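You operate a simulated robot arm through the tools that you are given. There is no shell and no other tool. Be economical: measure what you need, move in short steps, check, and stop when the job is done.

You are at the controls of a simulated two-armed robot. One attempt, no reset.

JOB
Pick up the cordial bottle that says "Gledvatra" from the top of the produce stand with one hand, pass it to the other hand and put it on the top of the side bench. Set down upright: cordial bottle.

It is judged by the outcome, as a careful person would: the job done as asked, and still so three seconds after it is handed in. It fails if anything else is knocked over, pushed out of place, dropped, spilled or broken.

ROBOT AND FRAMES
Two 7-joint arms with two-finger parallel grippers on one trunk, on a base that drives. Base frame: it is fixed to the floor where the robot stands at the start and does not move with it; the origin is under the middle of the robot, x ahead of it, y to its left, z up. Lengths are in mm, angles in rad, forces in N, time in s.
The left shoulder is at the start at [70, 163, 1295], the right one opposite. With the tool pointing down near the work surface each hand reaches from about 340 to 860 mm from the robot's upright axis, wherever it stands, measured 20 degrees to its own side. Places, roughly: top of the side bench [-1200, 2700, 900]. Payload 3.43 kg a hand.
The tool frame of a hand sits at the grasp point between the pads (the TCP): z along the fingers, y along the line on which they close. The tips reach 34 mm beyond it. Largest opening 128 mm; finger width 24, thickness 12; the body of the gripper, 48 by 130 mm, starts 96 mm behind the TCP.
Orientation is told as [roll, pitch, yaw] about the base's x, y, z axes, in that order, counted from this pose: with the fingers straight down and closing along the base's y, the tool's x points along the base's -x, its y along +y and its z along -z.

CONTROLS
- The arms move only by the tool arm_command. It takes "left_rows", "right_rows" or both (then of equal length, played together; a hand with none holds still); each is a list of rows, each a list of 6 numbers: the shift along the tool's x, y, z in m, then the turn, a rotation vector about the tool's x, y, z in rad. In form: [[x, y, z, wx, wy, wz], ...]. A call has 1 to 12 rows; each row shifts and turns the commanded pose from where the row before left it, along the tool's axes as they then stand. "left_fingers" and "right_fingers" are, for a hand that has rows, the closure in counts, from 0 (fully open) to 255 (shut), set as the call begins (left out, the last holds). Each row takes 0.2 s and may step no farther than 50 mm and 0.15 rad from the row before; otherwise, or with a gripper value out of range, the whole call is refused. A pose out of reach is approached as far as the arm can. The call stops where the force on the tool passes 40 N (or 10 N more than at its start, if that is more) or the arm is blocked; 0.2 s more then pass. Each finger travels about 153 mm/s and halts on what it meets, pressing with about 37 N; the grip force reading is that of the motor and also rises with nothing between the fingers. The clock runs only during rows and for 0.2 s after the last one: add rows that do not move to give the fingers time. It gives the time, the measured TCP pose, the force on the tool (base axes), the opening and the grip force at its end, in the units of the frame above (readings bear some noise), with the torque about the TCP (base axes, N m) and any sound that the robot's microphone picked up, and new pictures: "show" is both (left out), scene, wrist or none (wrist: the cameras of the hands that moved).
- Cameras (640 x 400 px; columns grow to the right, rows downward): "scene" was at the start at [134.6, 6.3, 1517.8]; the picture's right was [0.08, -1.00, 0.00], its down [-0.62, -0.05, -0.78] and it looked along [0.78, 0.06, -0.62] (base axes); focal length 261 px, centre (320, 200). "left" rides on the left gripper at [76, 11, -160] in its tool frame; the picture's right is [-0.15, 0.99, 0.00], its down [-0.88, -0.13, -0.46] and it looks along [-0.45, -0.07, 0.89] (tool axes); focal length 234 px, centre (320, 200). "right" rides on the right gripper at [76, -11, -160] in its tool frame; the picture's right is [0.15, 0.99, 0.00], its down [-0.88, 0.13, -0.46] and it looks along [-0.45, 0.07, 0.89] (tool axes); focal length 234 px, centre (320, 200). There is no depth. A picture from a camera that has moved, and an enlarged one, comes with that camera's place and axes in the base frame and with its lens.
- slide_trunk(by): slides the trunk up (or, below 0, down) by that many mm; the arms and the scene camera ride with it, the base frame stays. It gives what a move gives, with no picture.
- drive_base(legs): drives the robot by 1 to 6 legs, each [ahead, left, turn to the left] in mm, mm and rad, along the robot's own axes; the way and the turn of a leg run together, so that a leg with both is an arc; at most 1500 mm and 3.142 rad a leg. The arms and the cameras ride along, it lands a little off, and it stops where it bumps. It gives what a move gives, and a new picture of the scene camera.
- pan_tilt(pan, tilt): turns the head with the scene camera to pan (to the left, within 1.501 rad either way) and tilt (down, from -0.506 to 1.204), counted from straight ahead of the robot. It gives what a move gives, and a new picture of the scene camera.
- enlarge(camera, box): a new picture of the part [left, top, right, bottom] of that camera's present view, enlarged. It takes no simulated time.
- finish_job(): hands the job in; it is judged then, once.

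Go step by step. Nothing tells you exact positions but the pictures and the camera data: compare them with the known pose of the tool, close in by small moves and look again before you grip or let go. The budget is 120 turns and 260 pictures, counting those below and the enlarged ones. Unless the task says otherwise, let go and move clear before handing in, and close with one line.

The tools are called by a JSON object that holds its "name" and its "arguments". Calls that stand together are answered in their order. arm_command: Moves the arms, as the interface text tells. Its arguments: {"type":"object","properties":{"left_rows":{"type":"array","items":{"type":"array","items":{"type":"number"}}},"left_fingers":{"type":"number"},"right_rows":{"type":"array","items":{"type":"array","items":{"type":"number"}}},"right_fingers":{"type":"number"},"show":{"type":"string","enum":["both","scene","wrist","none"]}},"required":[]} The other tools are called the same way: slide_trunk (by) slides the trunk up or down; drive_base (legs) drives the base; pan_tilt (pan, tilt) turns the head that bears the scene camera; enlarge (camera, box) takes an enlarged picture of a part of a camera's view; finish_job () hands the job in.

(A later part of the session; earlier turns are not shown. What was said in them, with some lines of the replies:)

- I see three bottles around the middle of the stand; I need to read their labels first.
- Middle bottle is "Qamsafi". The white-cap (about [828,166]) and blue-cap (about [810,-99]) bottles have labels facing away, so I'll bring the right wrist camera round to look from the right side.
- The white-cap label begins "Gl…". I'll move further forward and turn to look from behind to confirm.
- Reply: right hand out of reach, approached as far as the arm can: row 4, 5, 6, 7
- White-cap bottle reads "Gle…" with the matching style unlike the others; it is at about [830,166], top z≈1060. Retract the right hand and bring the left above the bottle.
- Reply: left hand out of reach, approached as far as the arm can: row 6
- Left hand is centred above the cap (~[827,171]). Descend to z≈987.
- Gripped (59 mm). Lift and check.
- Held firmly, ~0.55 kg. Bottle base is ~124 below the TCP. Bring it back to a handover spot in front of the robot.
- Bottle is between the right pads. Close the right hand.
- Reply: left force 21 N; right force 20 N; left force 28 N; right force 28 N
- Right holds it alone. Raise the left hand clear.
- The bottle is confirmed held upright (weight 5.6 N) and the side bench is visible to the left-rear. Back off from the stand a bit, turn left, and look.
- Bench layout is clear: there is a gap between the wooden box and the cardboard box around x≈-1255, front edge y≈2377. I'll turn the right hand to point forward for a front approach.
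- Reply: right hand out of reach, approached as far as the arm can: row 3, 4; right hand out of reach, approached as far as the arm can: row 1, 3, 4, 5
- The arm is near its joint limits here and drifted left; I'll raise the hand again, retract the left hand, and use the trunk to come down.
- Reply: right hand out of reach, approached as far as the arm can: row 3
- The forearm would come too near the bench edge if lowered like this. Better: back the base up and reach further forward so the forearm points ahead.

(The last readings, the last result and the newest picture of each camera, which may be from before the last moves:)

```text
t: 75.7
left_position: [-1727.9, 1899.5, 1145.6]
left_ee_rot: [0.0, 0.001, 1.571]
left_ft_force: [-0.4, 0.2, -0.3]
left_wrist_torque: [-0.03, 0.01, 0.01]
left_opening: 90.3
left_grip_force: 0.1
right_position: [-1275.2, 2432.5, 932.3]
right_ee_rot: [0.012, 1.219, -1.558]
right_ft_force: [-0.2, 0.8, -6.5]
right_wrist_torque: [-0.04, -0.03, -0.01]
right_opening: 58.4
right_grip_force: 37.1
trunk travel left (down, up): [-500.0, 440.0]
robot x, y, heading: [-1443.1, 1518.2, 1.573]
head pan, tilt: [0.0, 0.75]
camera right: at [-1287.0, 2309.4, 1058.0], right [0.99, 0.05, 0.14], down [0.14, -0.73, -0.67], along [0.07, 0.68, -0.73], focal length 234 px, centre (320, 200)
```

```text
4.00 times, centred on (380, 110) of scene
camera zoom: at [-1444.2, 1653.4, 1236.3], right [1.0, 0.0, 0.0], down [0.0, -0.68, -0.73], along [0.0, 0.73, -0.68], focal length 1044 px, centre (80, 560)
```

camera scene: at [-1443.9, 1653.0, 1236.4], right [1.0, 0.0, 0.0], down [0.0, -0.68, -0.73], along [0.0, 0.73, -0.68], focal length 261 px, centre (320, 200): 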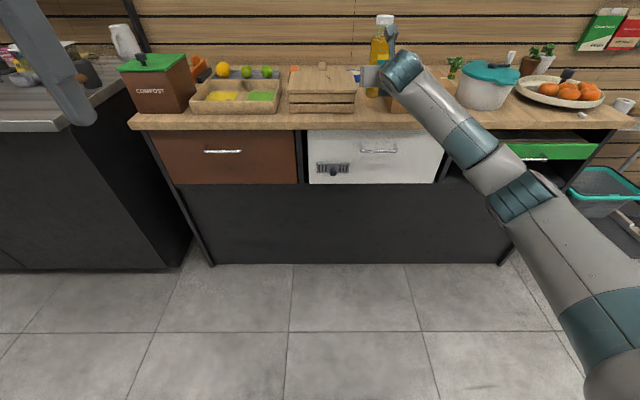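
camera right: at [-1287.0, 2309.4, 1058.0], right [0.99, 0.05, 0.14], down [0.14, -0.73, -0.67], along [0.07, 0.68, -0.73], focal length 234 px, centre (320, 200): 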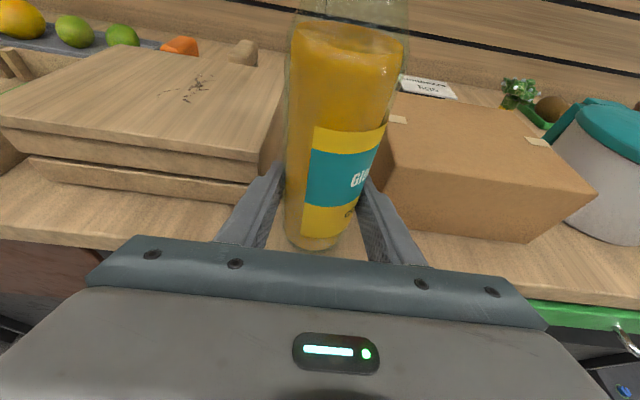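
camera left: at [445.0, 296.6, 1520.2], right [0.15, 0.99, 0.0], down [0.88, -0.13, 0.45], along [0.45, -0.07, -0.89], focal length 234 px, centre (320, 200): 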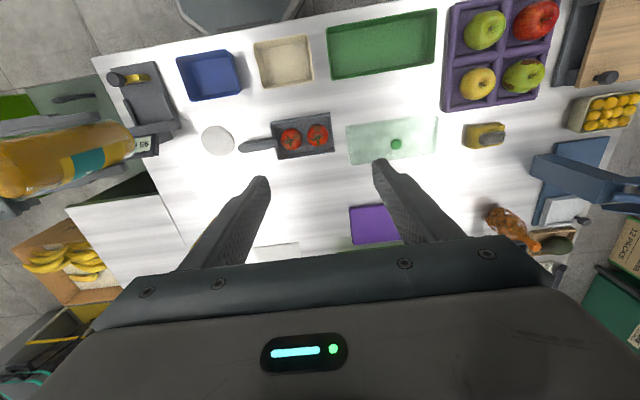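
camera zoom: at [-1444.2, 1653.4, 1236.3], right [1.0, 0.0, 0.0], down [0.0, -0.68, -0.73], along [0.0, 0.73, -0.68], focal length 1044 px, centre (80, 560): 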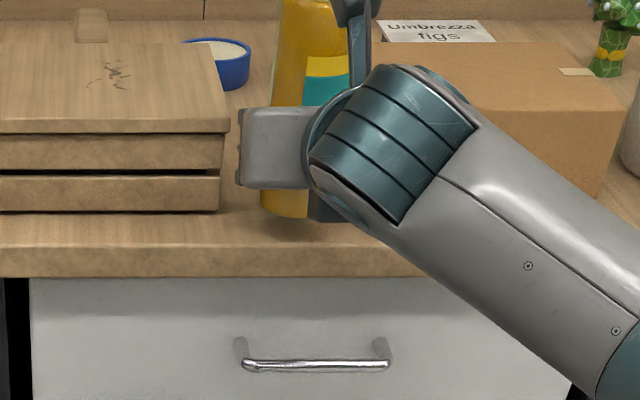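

Triangulating from the two trunk heights, the bench top is nearer z≈860 with its edge at y≈2416 and boxes' fronts at y≈2475. So I move forward ~38 mm before lowering.

{"name": "arm_command", "arguments": {"right_rows": [[0.0066, 0.0025, 0.018, 0, 0, 0], [0.0066, 0.0025, 0.018, 0, 0, 0], [0, 0, 0, 0, 0, 0]]}}

{"name": "enlarge", "arguments": {"camera": "scene", "box": [300, 60, 460, 160]}}

{"name": "enlarge", "arguments": {"camera": "right", "box": [180, 120, 460, 290]}}

```text
t: 76.5
left_position: [-1727.7, 1899.5, 1146.1]
left_ee_rot: [-0.001, 0.001, 1.571]
left_ft_force: [0.3, 0.4, -0.1]
left_wrist_torque: [-0.01, -0.01, 0.01]
left_opening: 90.2
left_grip_force: 0.0
right_position: [-1269.2, 2471.3, 932.5]
right_ee_rot: [0.01, 1.22, -1.559]
right_ft_force: [-0.3, -0.4, -5.6]
right_wrist_torque: [-0.01, 0.01, 0.01]
right_opening: 58.6
right_grip_force: 37.0
trunk travel left (down, up): [-500.0, 440.0]
robot x, y, heading: [-1443.7, 1519.5, 1.572]
head pan, tilt: [0.0, 0.75]
camera scene: at [-1444.0, 1653.2, 1236.4], right [1.0, 0.0, 0.0], down [0.0, -0.68, -0.73], along [0.0, 0.73, -0.68], focal length 261 px, centre (320, 200)
camera right: at [-1281.2, 2348.1, 1057.7], right [0.99, 0.05, 0.14], down [0.14, -0.73, -0.67], along [0.07, 0.68, -0.73], focal length 234 px, centre (320, 200)
```

scene: 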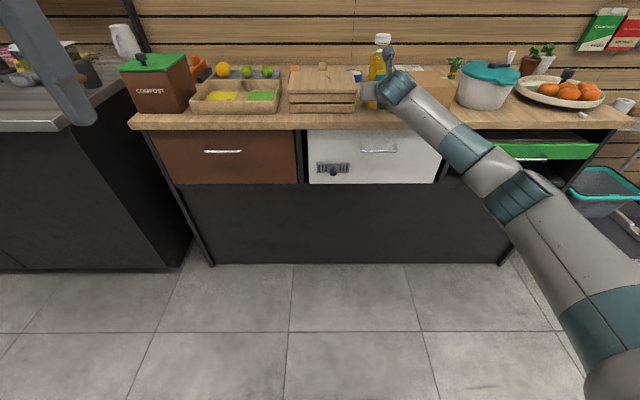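
right: 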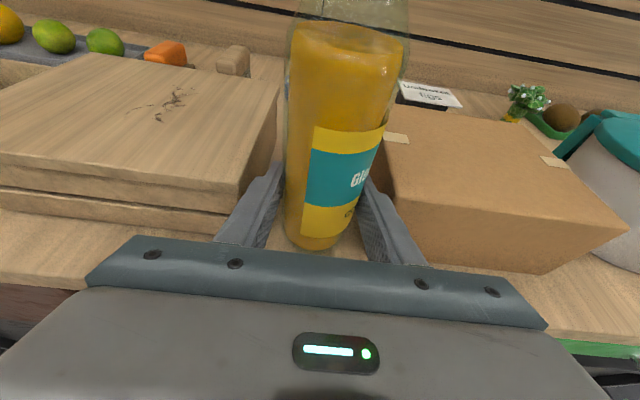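

```text
4.00 times, centred on (380, 110) of scene
camera zoom: at [-1444.0, 1653.2, 1236.4], right [1.0, 0.0, 0.0], down [0.0, -0.68, -0.73], along [0.0, 0.73, -0.68], focal length 1044 px, centre (80, 560)
```

zoom: 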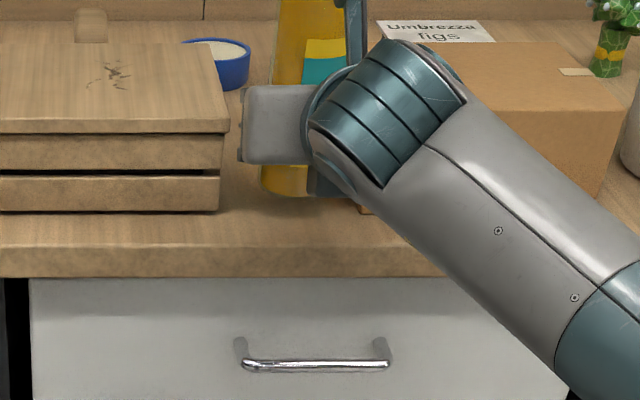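

```text
2.29 times, centred on (320, 205) of right
camera zoom: at [-1281.2, 2348.1, 1057.7], right [0.99, 0.05, 0.14], down [0.14, -0.73, -0.67], along [0.07, 0.68, -0.73], focal length 535 px, centre (320, 189)
```

zoom: 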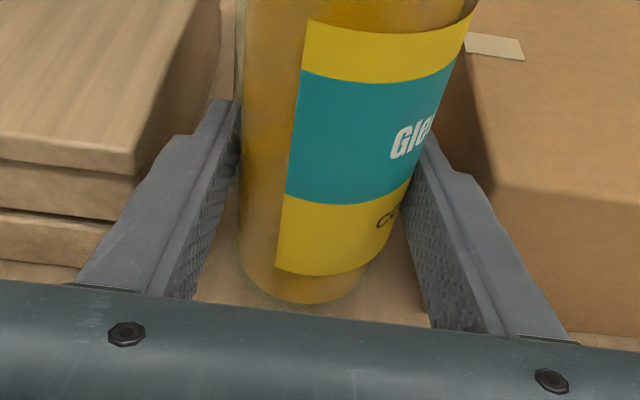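

{"name": "arm_command", "arguments": {"right_rows": [[-0.0038, 0, 0.0014, 0, 0, 0], [-0.0038, 0, 0.0014, 0, 0, 0], [0, 0, 0, 0, 0, 0]], "show": "none"}}

{"name": "arm_command", "arguments": {"right_rows": [[-0.0019, 0, 0.0007, 0, 0, 0], [-0.0019, 0, 0.0007, 0, 0, 0], [0, 0, 0, 0, 0, 0]], "show": "none"}}

```text
t: 77.3
left_position: [-1729.1, 1898.5, 1145.3]
left_ee_rot: [-0.001, 0.0, 1.57]
left_ft_force: [-0.7, 0.6, 0.3]
left_wrist_torque: [-0.03, 0.02, 0.0]
left_opening: 90.4
left_grip_force: 0.0
right_position: [-1270.6, 2472.0, 922.9]
right_ee_rot: [0.009, 1.22, -1.556]
right_ft_force: [-0.7, 0.6, -5.9]
right_wrist_torque: [-0.02, -0.03, 0.0]
right_opening: 58.4
right_grip_force: 37.2
trunk travel left (down, up): [-500.0, 440.0]
robot x, y, heading: [-1443.3, 1524.9, 1.567]
head pan, tilt: [0.0, 0.75]
```

```text
t: 78.1
left_position: [-1729.6, 1899.5, 1144.8]
left_ee_rot: [-0.001, 0.003, 1.572]
left_ft_force: [-0.3, 0.0, -0.5]
left_wrist_torque: [0.0, 0.01, 0.0]
left_opening: 90.4
left_grip_force: 0.1
right_position: [-1270.9, 2471.0, 920.2]
right_ee_rot: [0.01, 1.22, -1.557]
right_ft_force: [0.5, -0.1, -6.1]
right_wrist_torque: [-0.04, 0.0, 0.02]
right_opening: 58.6
right_grip_force: 37.3
trunk travel left (down, up): [-500.0, 440.0]
robot x, y, heading: [-1444.6, 1518.7, 1.567]
head pan, tilt: [0.0, 0.75]
```

{"name": "arm_command", "arguments": {"right_rows": [[-0.0019, 0, 0.0007, 0, 0, 0], [-0.0019, 0, 0.0007, 0, 0, 0], [0, 0, 0, 0, 0, 0]], "show": "none"}}

{"name": "arm_command", "arguments": {"right_rows": [[-0.0019, 0, 0.0007, 0, 0, 0], [-0.0009, 0, 0.0004, 0, 0, 0], [0, 0, 0, 0, 0, 0]], "show": "wrist"}}

```text
t: 78.9
left_position: [-1728.5, 1899.4, 1144.7]
left_ee_rot: [-0.001, 0.002, 1.572]
left_ft_force: [0.5, -0.2, 0.7]
left_wrist_torque: [0.01, 0.02, 0.0]
left_opening: 90.5
left_grip_force: 0.1
right_position: [-1271.2, 2471.2, 915.7]
right_ee_rot: [0.011, 1.22, -1.559]
right_ft_force: [-0.2, -0.4, -6.4]
right_wrist_torque: [-0.05, 0.02, -0.02]
right_opening: 58.7
right_grip_force: 36.9
trunk travel left (down, up): [-500.0, 440.0]
robot x, y, heading: [-1442.7, 1520.1, 1.57]
head pan, tilt: [0.0, 0.75]
```

```text
t: 79.7
left_position: [-1728.8, 1900.2, 1145.0]
left_ee_rot: [-0.001, 0.001, 1.571]
left_ft_force: [0.5, -0.5, 0.0]
left_wrist_torque: [0.04, -0.01, -0.01]
left_opening: 90.1
left_grip_force: 0.1
right_position: [-1271.2, 2471.5, 913.7]
right_ee_rot: [0.011, 1.221, -1.558]
right_ft_force: [-0.8, 0.2, -6.2]
right_wrist_torque: [-0.03, -0.02, -0.04]
right_opening: 58.5
right_grip_force: 37.0
trunk travel left (down, up): [-500.0, 440.0]
robot x, y, heading: [-1447.5, 1520.5, 1.566]
head pan, tilt: [0.0, 0.75]
camera right: at [-1281.7, 2347.6, 1039.4], right [0.99, 0.05, 0.14], down [0.14, -0.73, -0.67], along [0.07, 0.68, -0.73], focal length 234 px, centre (320, 200)
```

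right: 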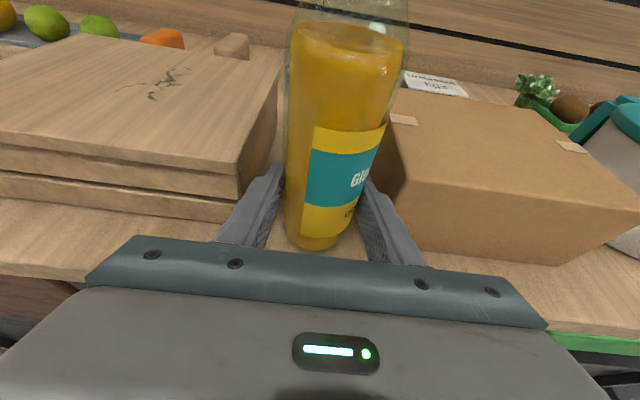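

{"name": "arm_command", "arguments": {"right_rows": [[-0.0019, 0, 0.0007, 0, 0, 0], [-0.0009, 0, 0.0004, 0, 0, 0], [0, 0, 0, 0, 0, 0]], "show": "none"}}

{"name": "arm_command", "arguments": {"right_rows": [[-0.0009, 0, 0.0004, 0, 0, 0], [-0.0009, 0, 0.0004, 0, 0, 0], [0, 0, 0, 0, 0, 0]], "show": "none"}}

{"name": "enlarge", "arguments": {"camera": "scene", "box": [340, 70, 420, 120]}}

```text
t: 80.5
left_position: [-1729.3, 1897.9, 1145.7]
left_ee_rot: [-0.001, 0.001, 1.572]
left_ft_force: [-0.3, -0.7, 0.7]
left_wrist_torque: [0.0, -0.01, 0.02]
left_opening: 90.5
left_grip_force: 0.0
right_position: [-1270.5, 2471.6, 912.0]
right_ee_rot: [0.007, 1.22, -1.559]
right_ft_force: [0.0, 0.4, 1.6]
right_wrist_torque: [-0.02, 0.21, -0.01]
right_opening: 58.3
right_grip_force: 37.1
trunk travel left (down, up): [-500.0, 440.0]
robot x, y, heading: [-1446.4, 1518.9, 1.572]
head pan, tilt: [0.0, 0.75]
```

```text
t: 81.3
left_position: [-1727.7, 1897.0, 1146.2]
left_ee_rot: [0.0, -0.001, 1.572]
left_ft_force: [0.8, 0.2, -0.3]
left_wrist_torque: [0.0, 0.0, 0.01]
left_opening: 90.4
left_grip_force: 0.1
right_position: [-1271.8, 2471.6, 913.0]
right_ee_rot: [0.009, 1.225, -1.558]
right_ft_force: [3.0, 7.4, 12.8]
right_wrist_torque: [0.09, 0.2, -0.08]
right_opening: 58.3
right_grip_force: 37.1
trunk travel left (down, up): [-500.0, 440.0]
robot x, y, heading: [-1442.9, 1519.7, 1.571]
head pan, tilt: [0.0, 0.75]
```

```text
8.00 times, centred on (380, 95) of scene
camera zoom: at [-1444.4, 1651.5, 1236.7], right [1.0, 0.0, 0.0], down [0.0, -0.68, -0.73], along [0.0, 0.73, -0.68], focal length 2089 px, centre (-160, 1040)
```

zoom: 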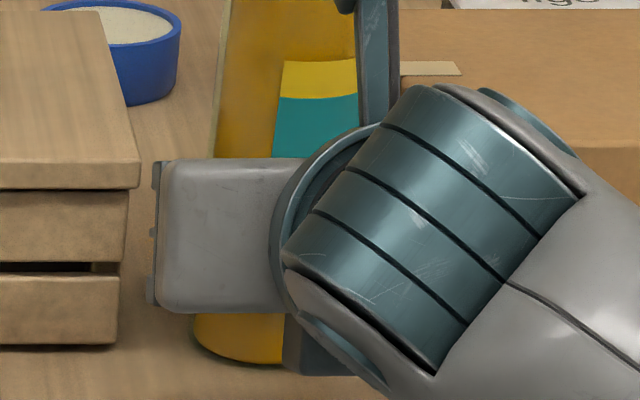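

Contact made (bench ≈ z 862). Ease the preload, then open slightly.

{"name": "arm_command", "arguments": {"right_rows": [[0.0009, 0, -0.0004, 0, 0, 0], [0, 0, 0, 0, 0, 0]], "show": "none"}}

{"name": "arm_command", "arguments": {"right_rows": [[0, 0, 0, 0, 0, 0], [0, 0, 0, 0, 0, 0]], "right_fingers": 112, "show": "wrist"}}

{"name": "enlarge", "arguments": {"camera": "right", "box": [180, 120, 460, 290]}}

```text
t: 81.9
left_position: [-1729.3, 1897.6, 1145.9]
left_ee_rot: [0.002, 0.0, 1.57]
left_ft_force: [-0.3, 0.0, 0.4]
left_wrist_torque: [0.01, 0.01, -0.01]
left_opening: 90.4
left_grip_force: 0.1
right_position: [-1271.1, 2471.3, 912.6]
right_ee_rot: [0.012, 1.224, -1.558]
right_ft_force: [2.1, 8.8, 16.5]
right_wrist_torque: [0.25, 0.32, -0.2]
right_opening: 58.3
right_grip_force: 37.7
trunk travel left (down, up): [-500.0, 440.0]
robot x, y, heading: [-1449.2, 1517.7, 1.571]
head pan, tilt: [0.0, 0.75]
```

```text
t: 82.5
left_position: [-1729.5, 1898.0, 1145.9]
left_ee_rot: [-0.001, 0.001, 1.572]
left_ft_force: [0.0, -0.4, 0.9]
left_wrist_torque: [0.0, -0.02, 0.01]
left_opening: 90.4
left_grip_force: 0.0
right_position: [-1271.5, 2471.0, 909.6]
right_ee_rot: [0.011, 1.218, -1.556]
right_ft_force: [0.3, 0.0, 0.2]
right_wrist_torque: [0.02, 0.03, -0.01]
right_opening: 71.8
right_grip_force: 0.2
trunk travel left (down, up): [-500.0, 440.0]
robot x, y, heading: [-1442.7, 1517.2, 1.57]
head pan, tilt: [0.0, 0.75]
camera right: at [-1282.4, 2347.7, 1034.7], right [0.99, 0.05, 0.14], down [0.14, -0.73, -0.67], along [0.07, 0.68, -0.73], focal length 234 px, centre (320, 200)
```

right: 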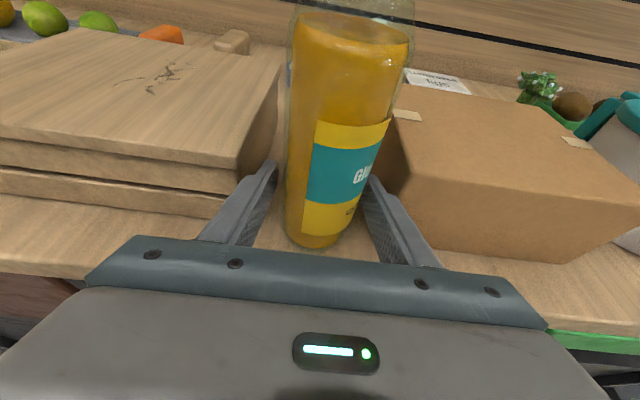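

```text
2.29 times, centred on (320, 205) of right
camera zoom: at [-1282.4, 2347.7, 1034.7], right [0.99, 0.05, 0.14], down [0.14, -0.73, -0.67], along [0.07, 0.68, -0.73], focal length 535 px, centre (320, 189)
```

zoom: 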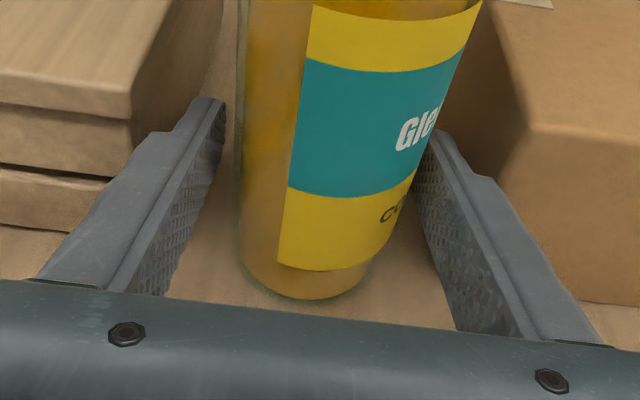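

Bottle stands free. Withdraw straight back.

{"name": "arm_command", "arguments": {"right_rows": [[-0.0068, 0, -0.0188, 0, 0, 0], [-0.0068, 0, -0.0188, 0, 0, 0], [-0.0103, 0, -0.0282, 0, 0, 0], [-0.0137, 0, -0.0376, 0, 0, 0], [-0.0137, 0, -0.0376, 0, 0, 0], [0, 0, 0, 0, 0, 0]]}}

```text
t: 83.9
left_position: [-1728.5, 1899.6, 1145.1]
left_ee_rot: [-0.001, 0.001, 1.571]
left_ft_force: [0.3, -0.2, 0.5]
left_wrist_torque: [-0.01, 0.0, 0.0]
left_opening: 90.5
left_grip_force: 0.1
right_position: [-1270.1, 2319.7, 909.9]
right_ee_rot: [0.009, 1.22, -1.556]
right_ft_force: [-1.0, 0.0, -0.4]
right_wrist_torque: [-0.04, 0.02, 0.03]
right_opening: 71.9
right_grip_force: 0.0
trunk travel left (down, up): [-500.0, 440.0]
robot x, y, heading: [-1440.2, 1524.4, 1.57]
head pan, tilt: [0.0, 0.75]
camera scene: at [-1444.5, 1653.1, 1236.3], right [1.0, 0.0, 0.0], down [0.0, -0.68, -0.73], along [0.0, 0.73, -0.68], focal length 261 px, centre (320, 200)
camera right: at [-1281.1, 2196.3, 1036.9], right [0.99, 0.05, 0.14], down [0.14, -0.73, -0.67], along [0.07, 0.68, -0.73], focal length 234 px, centre (320, 200)
```

scene: 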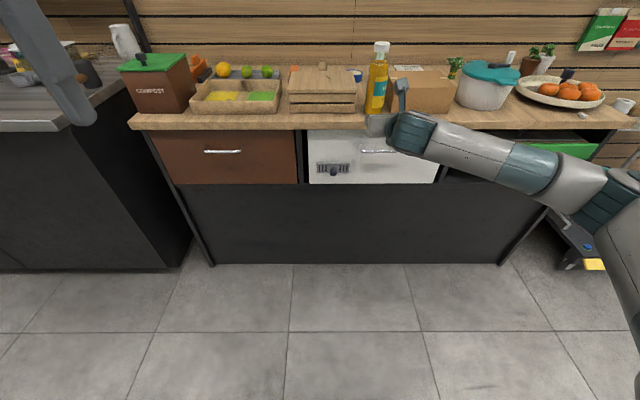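
right: 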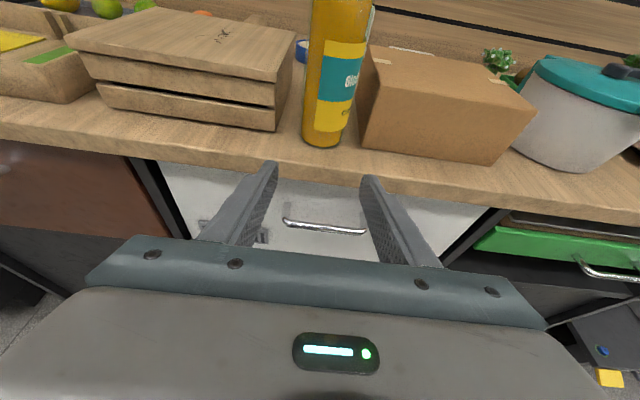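

The bottle stands upright on the bench, the boxes beside it look undisturbed and both hands are clear, so I'm handing in.

{"name": "finish_job", "arguments": {}}

```text
The job is handed in.
```

I picked up the white-capped "Gledvatra" cordial bottle with the left hand, passed it to the right and set it upright on the top of the side bench. I only ever read "Gle…" on its label, but neither of the other two bottles matched. I knocked or moved nothing else that I could see.
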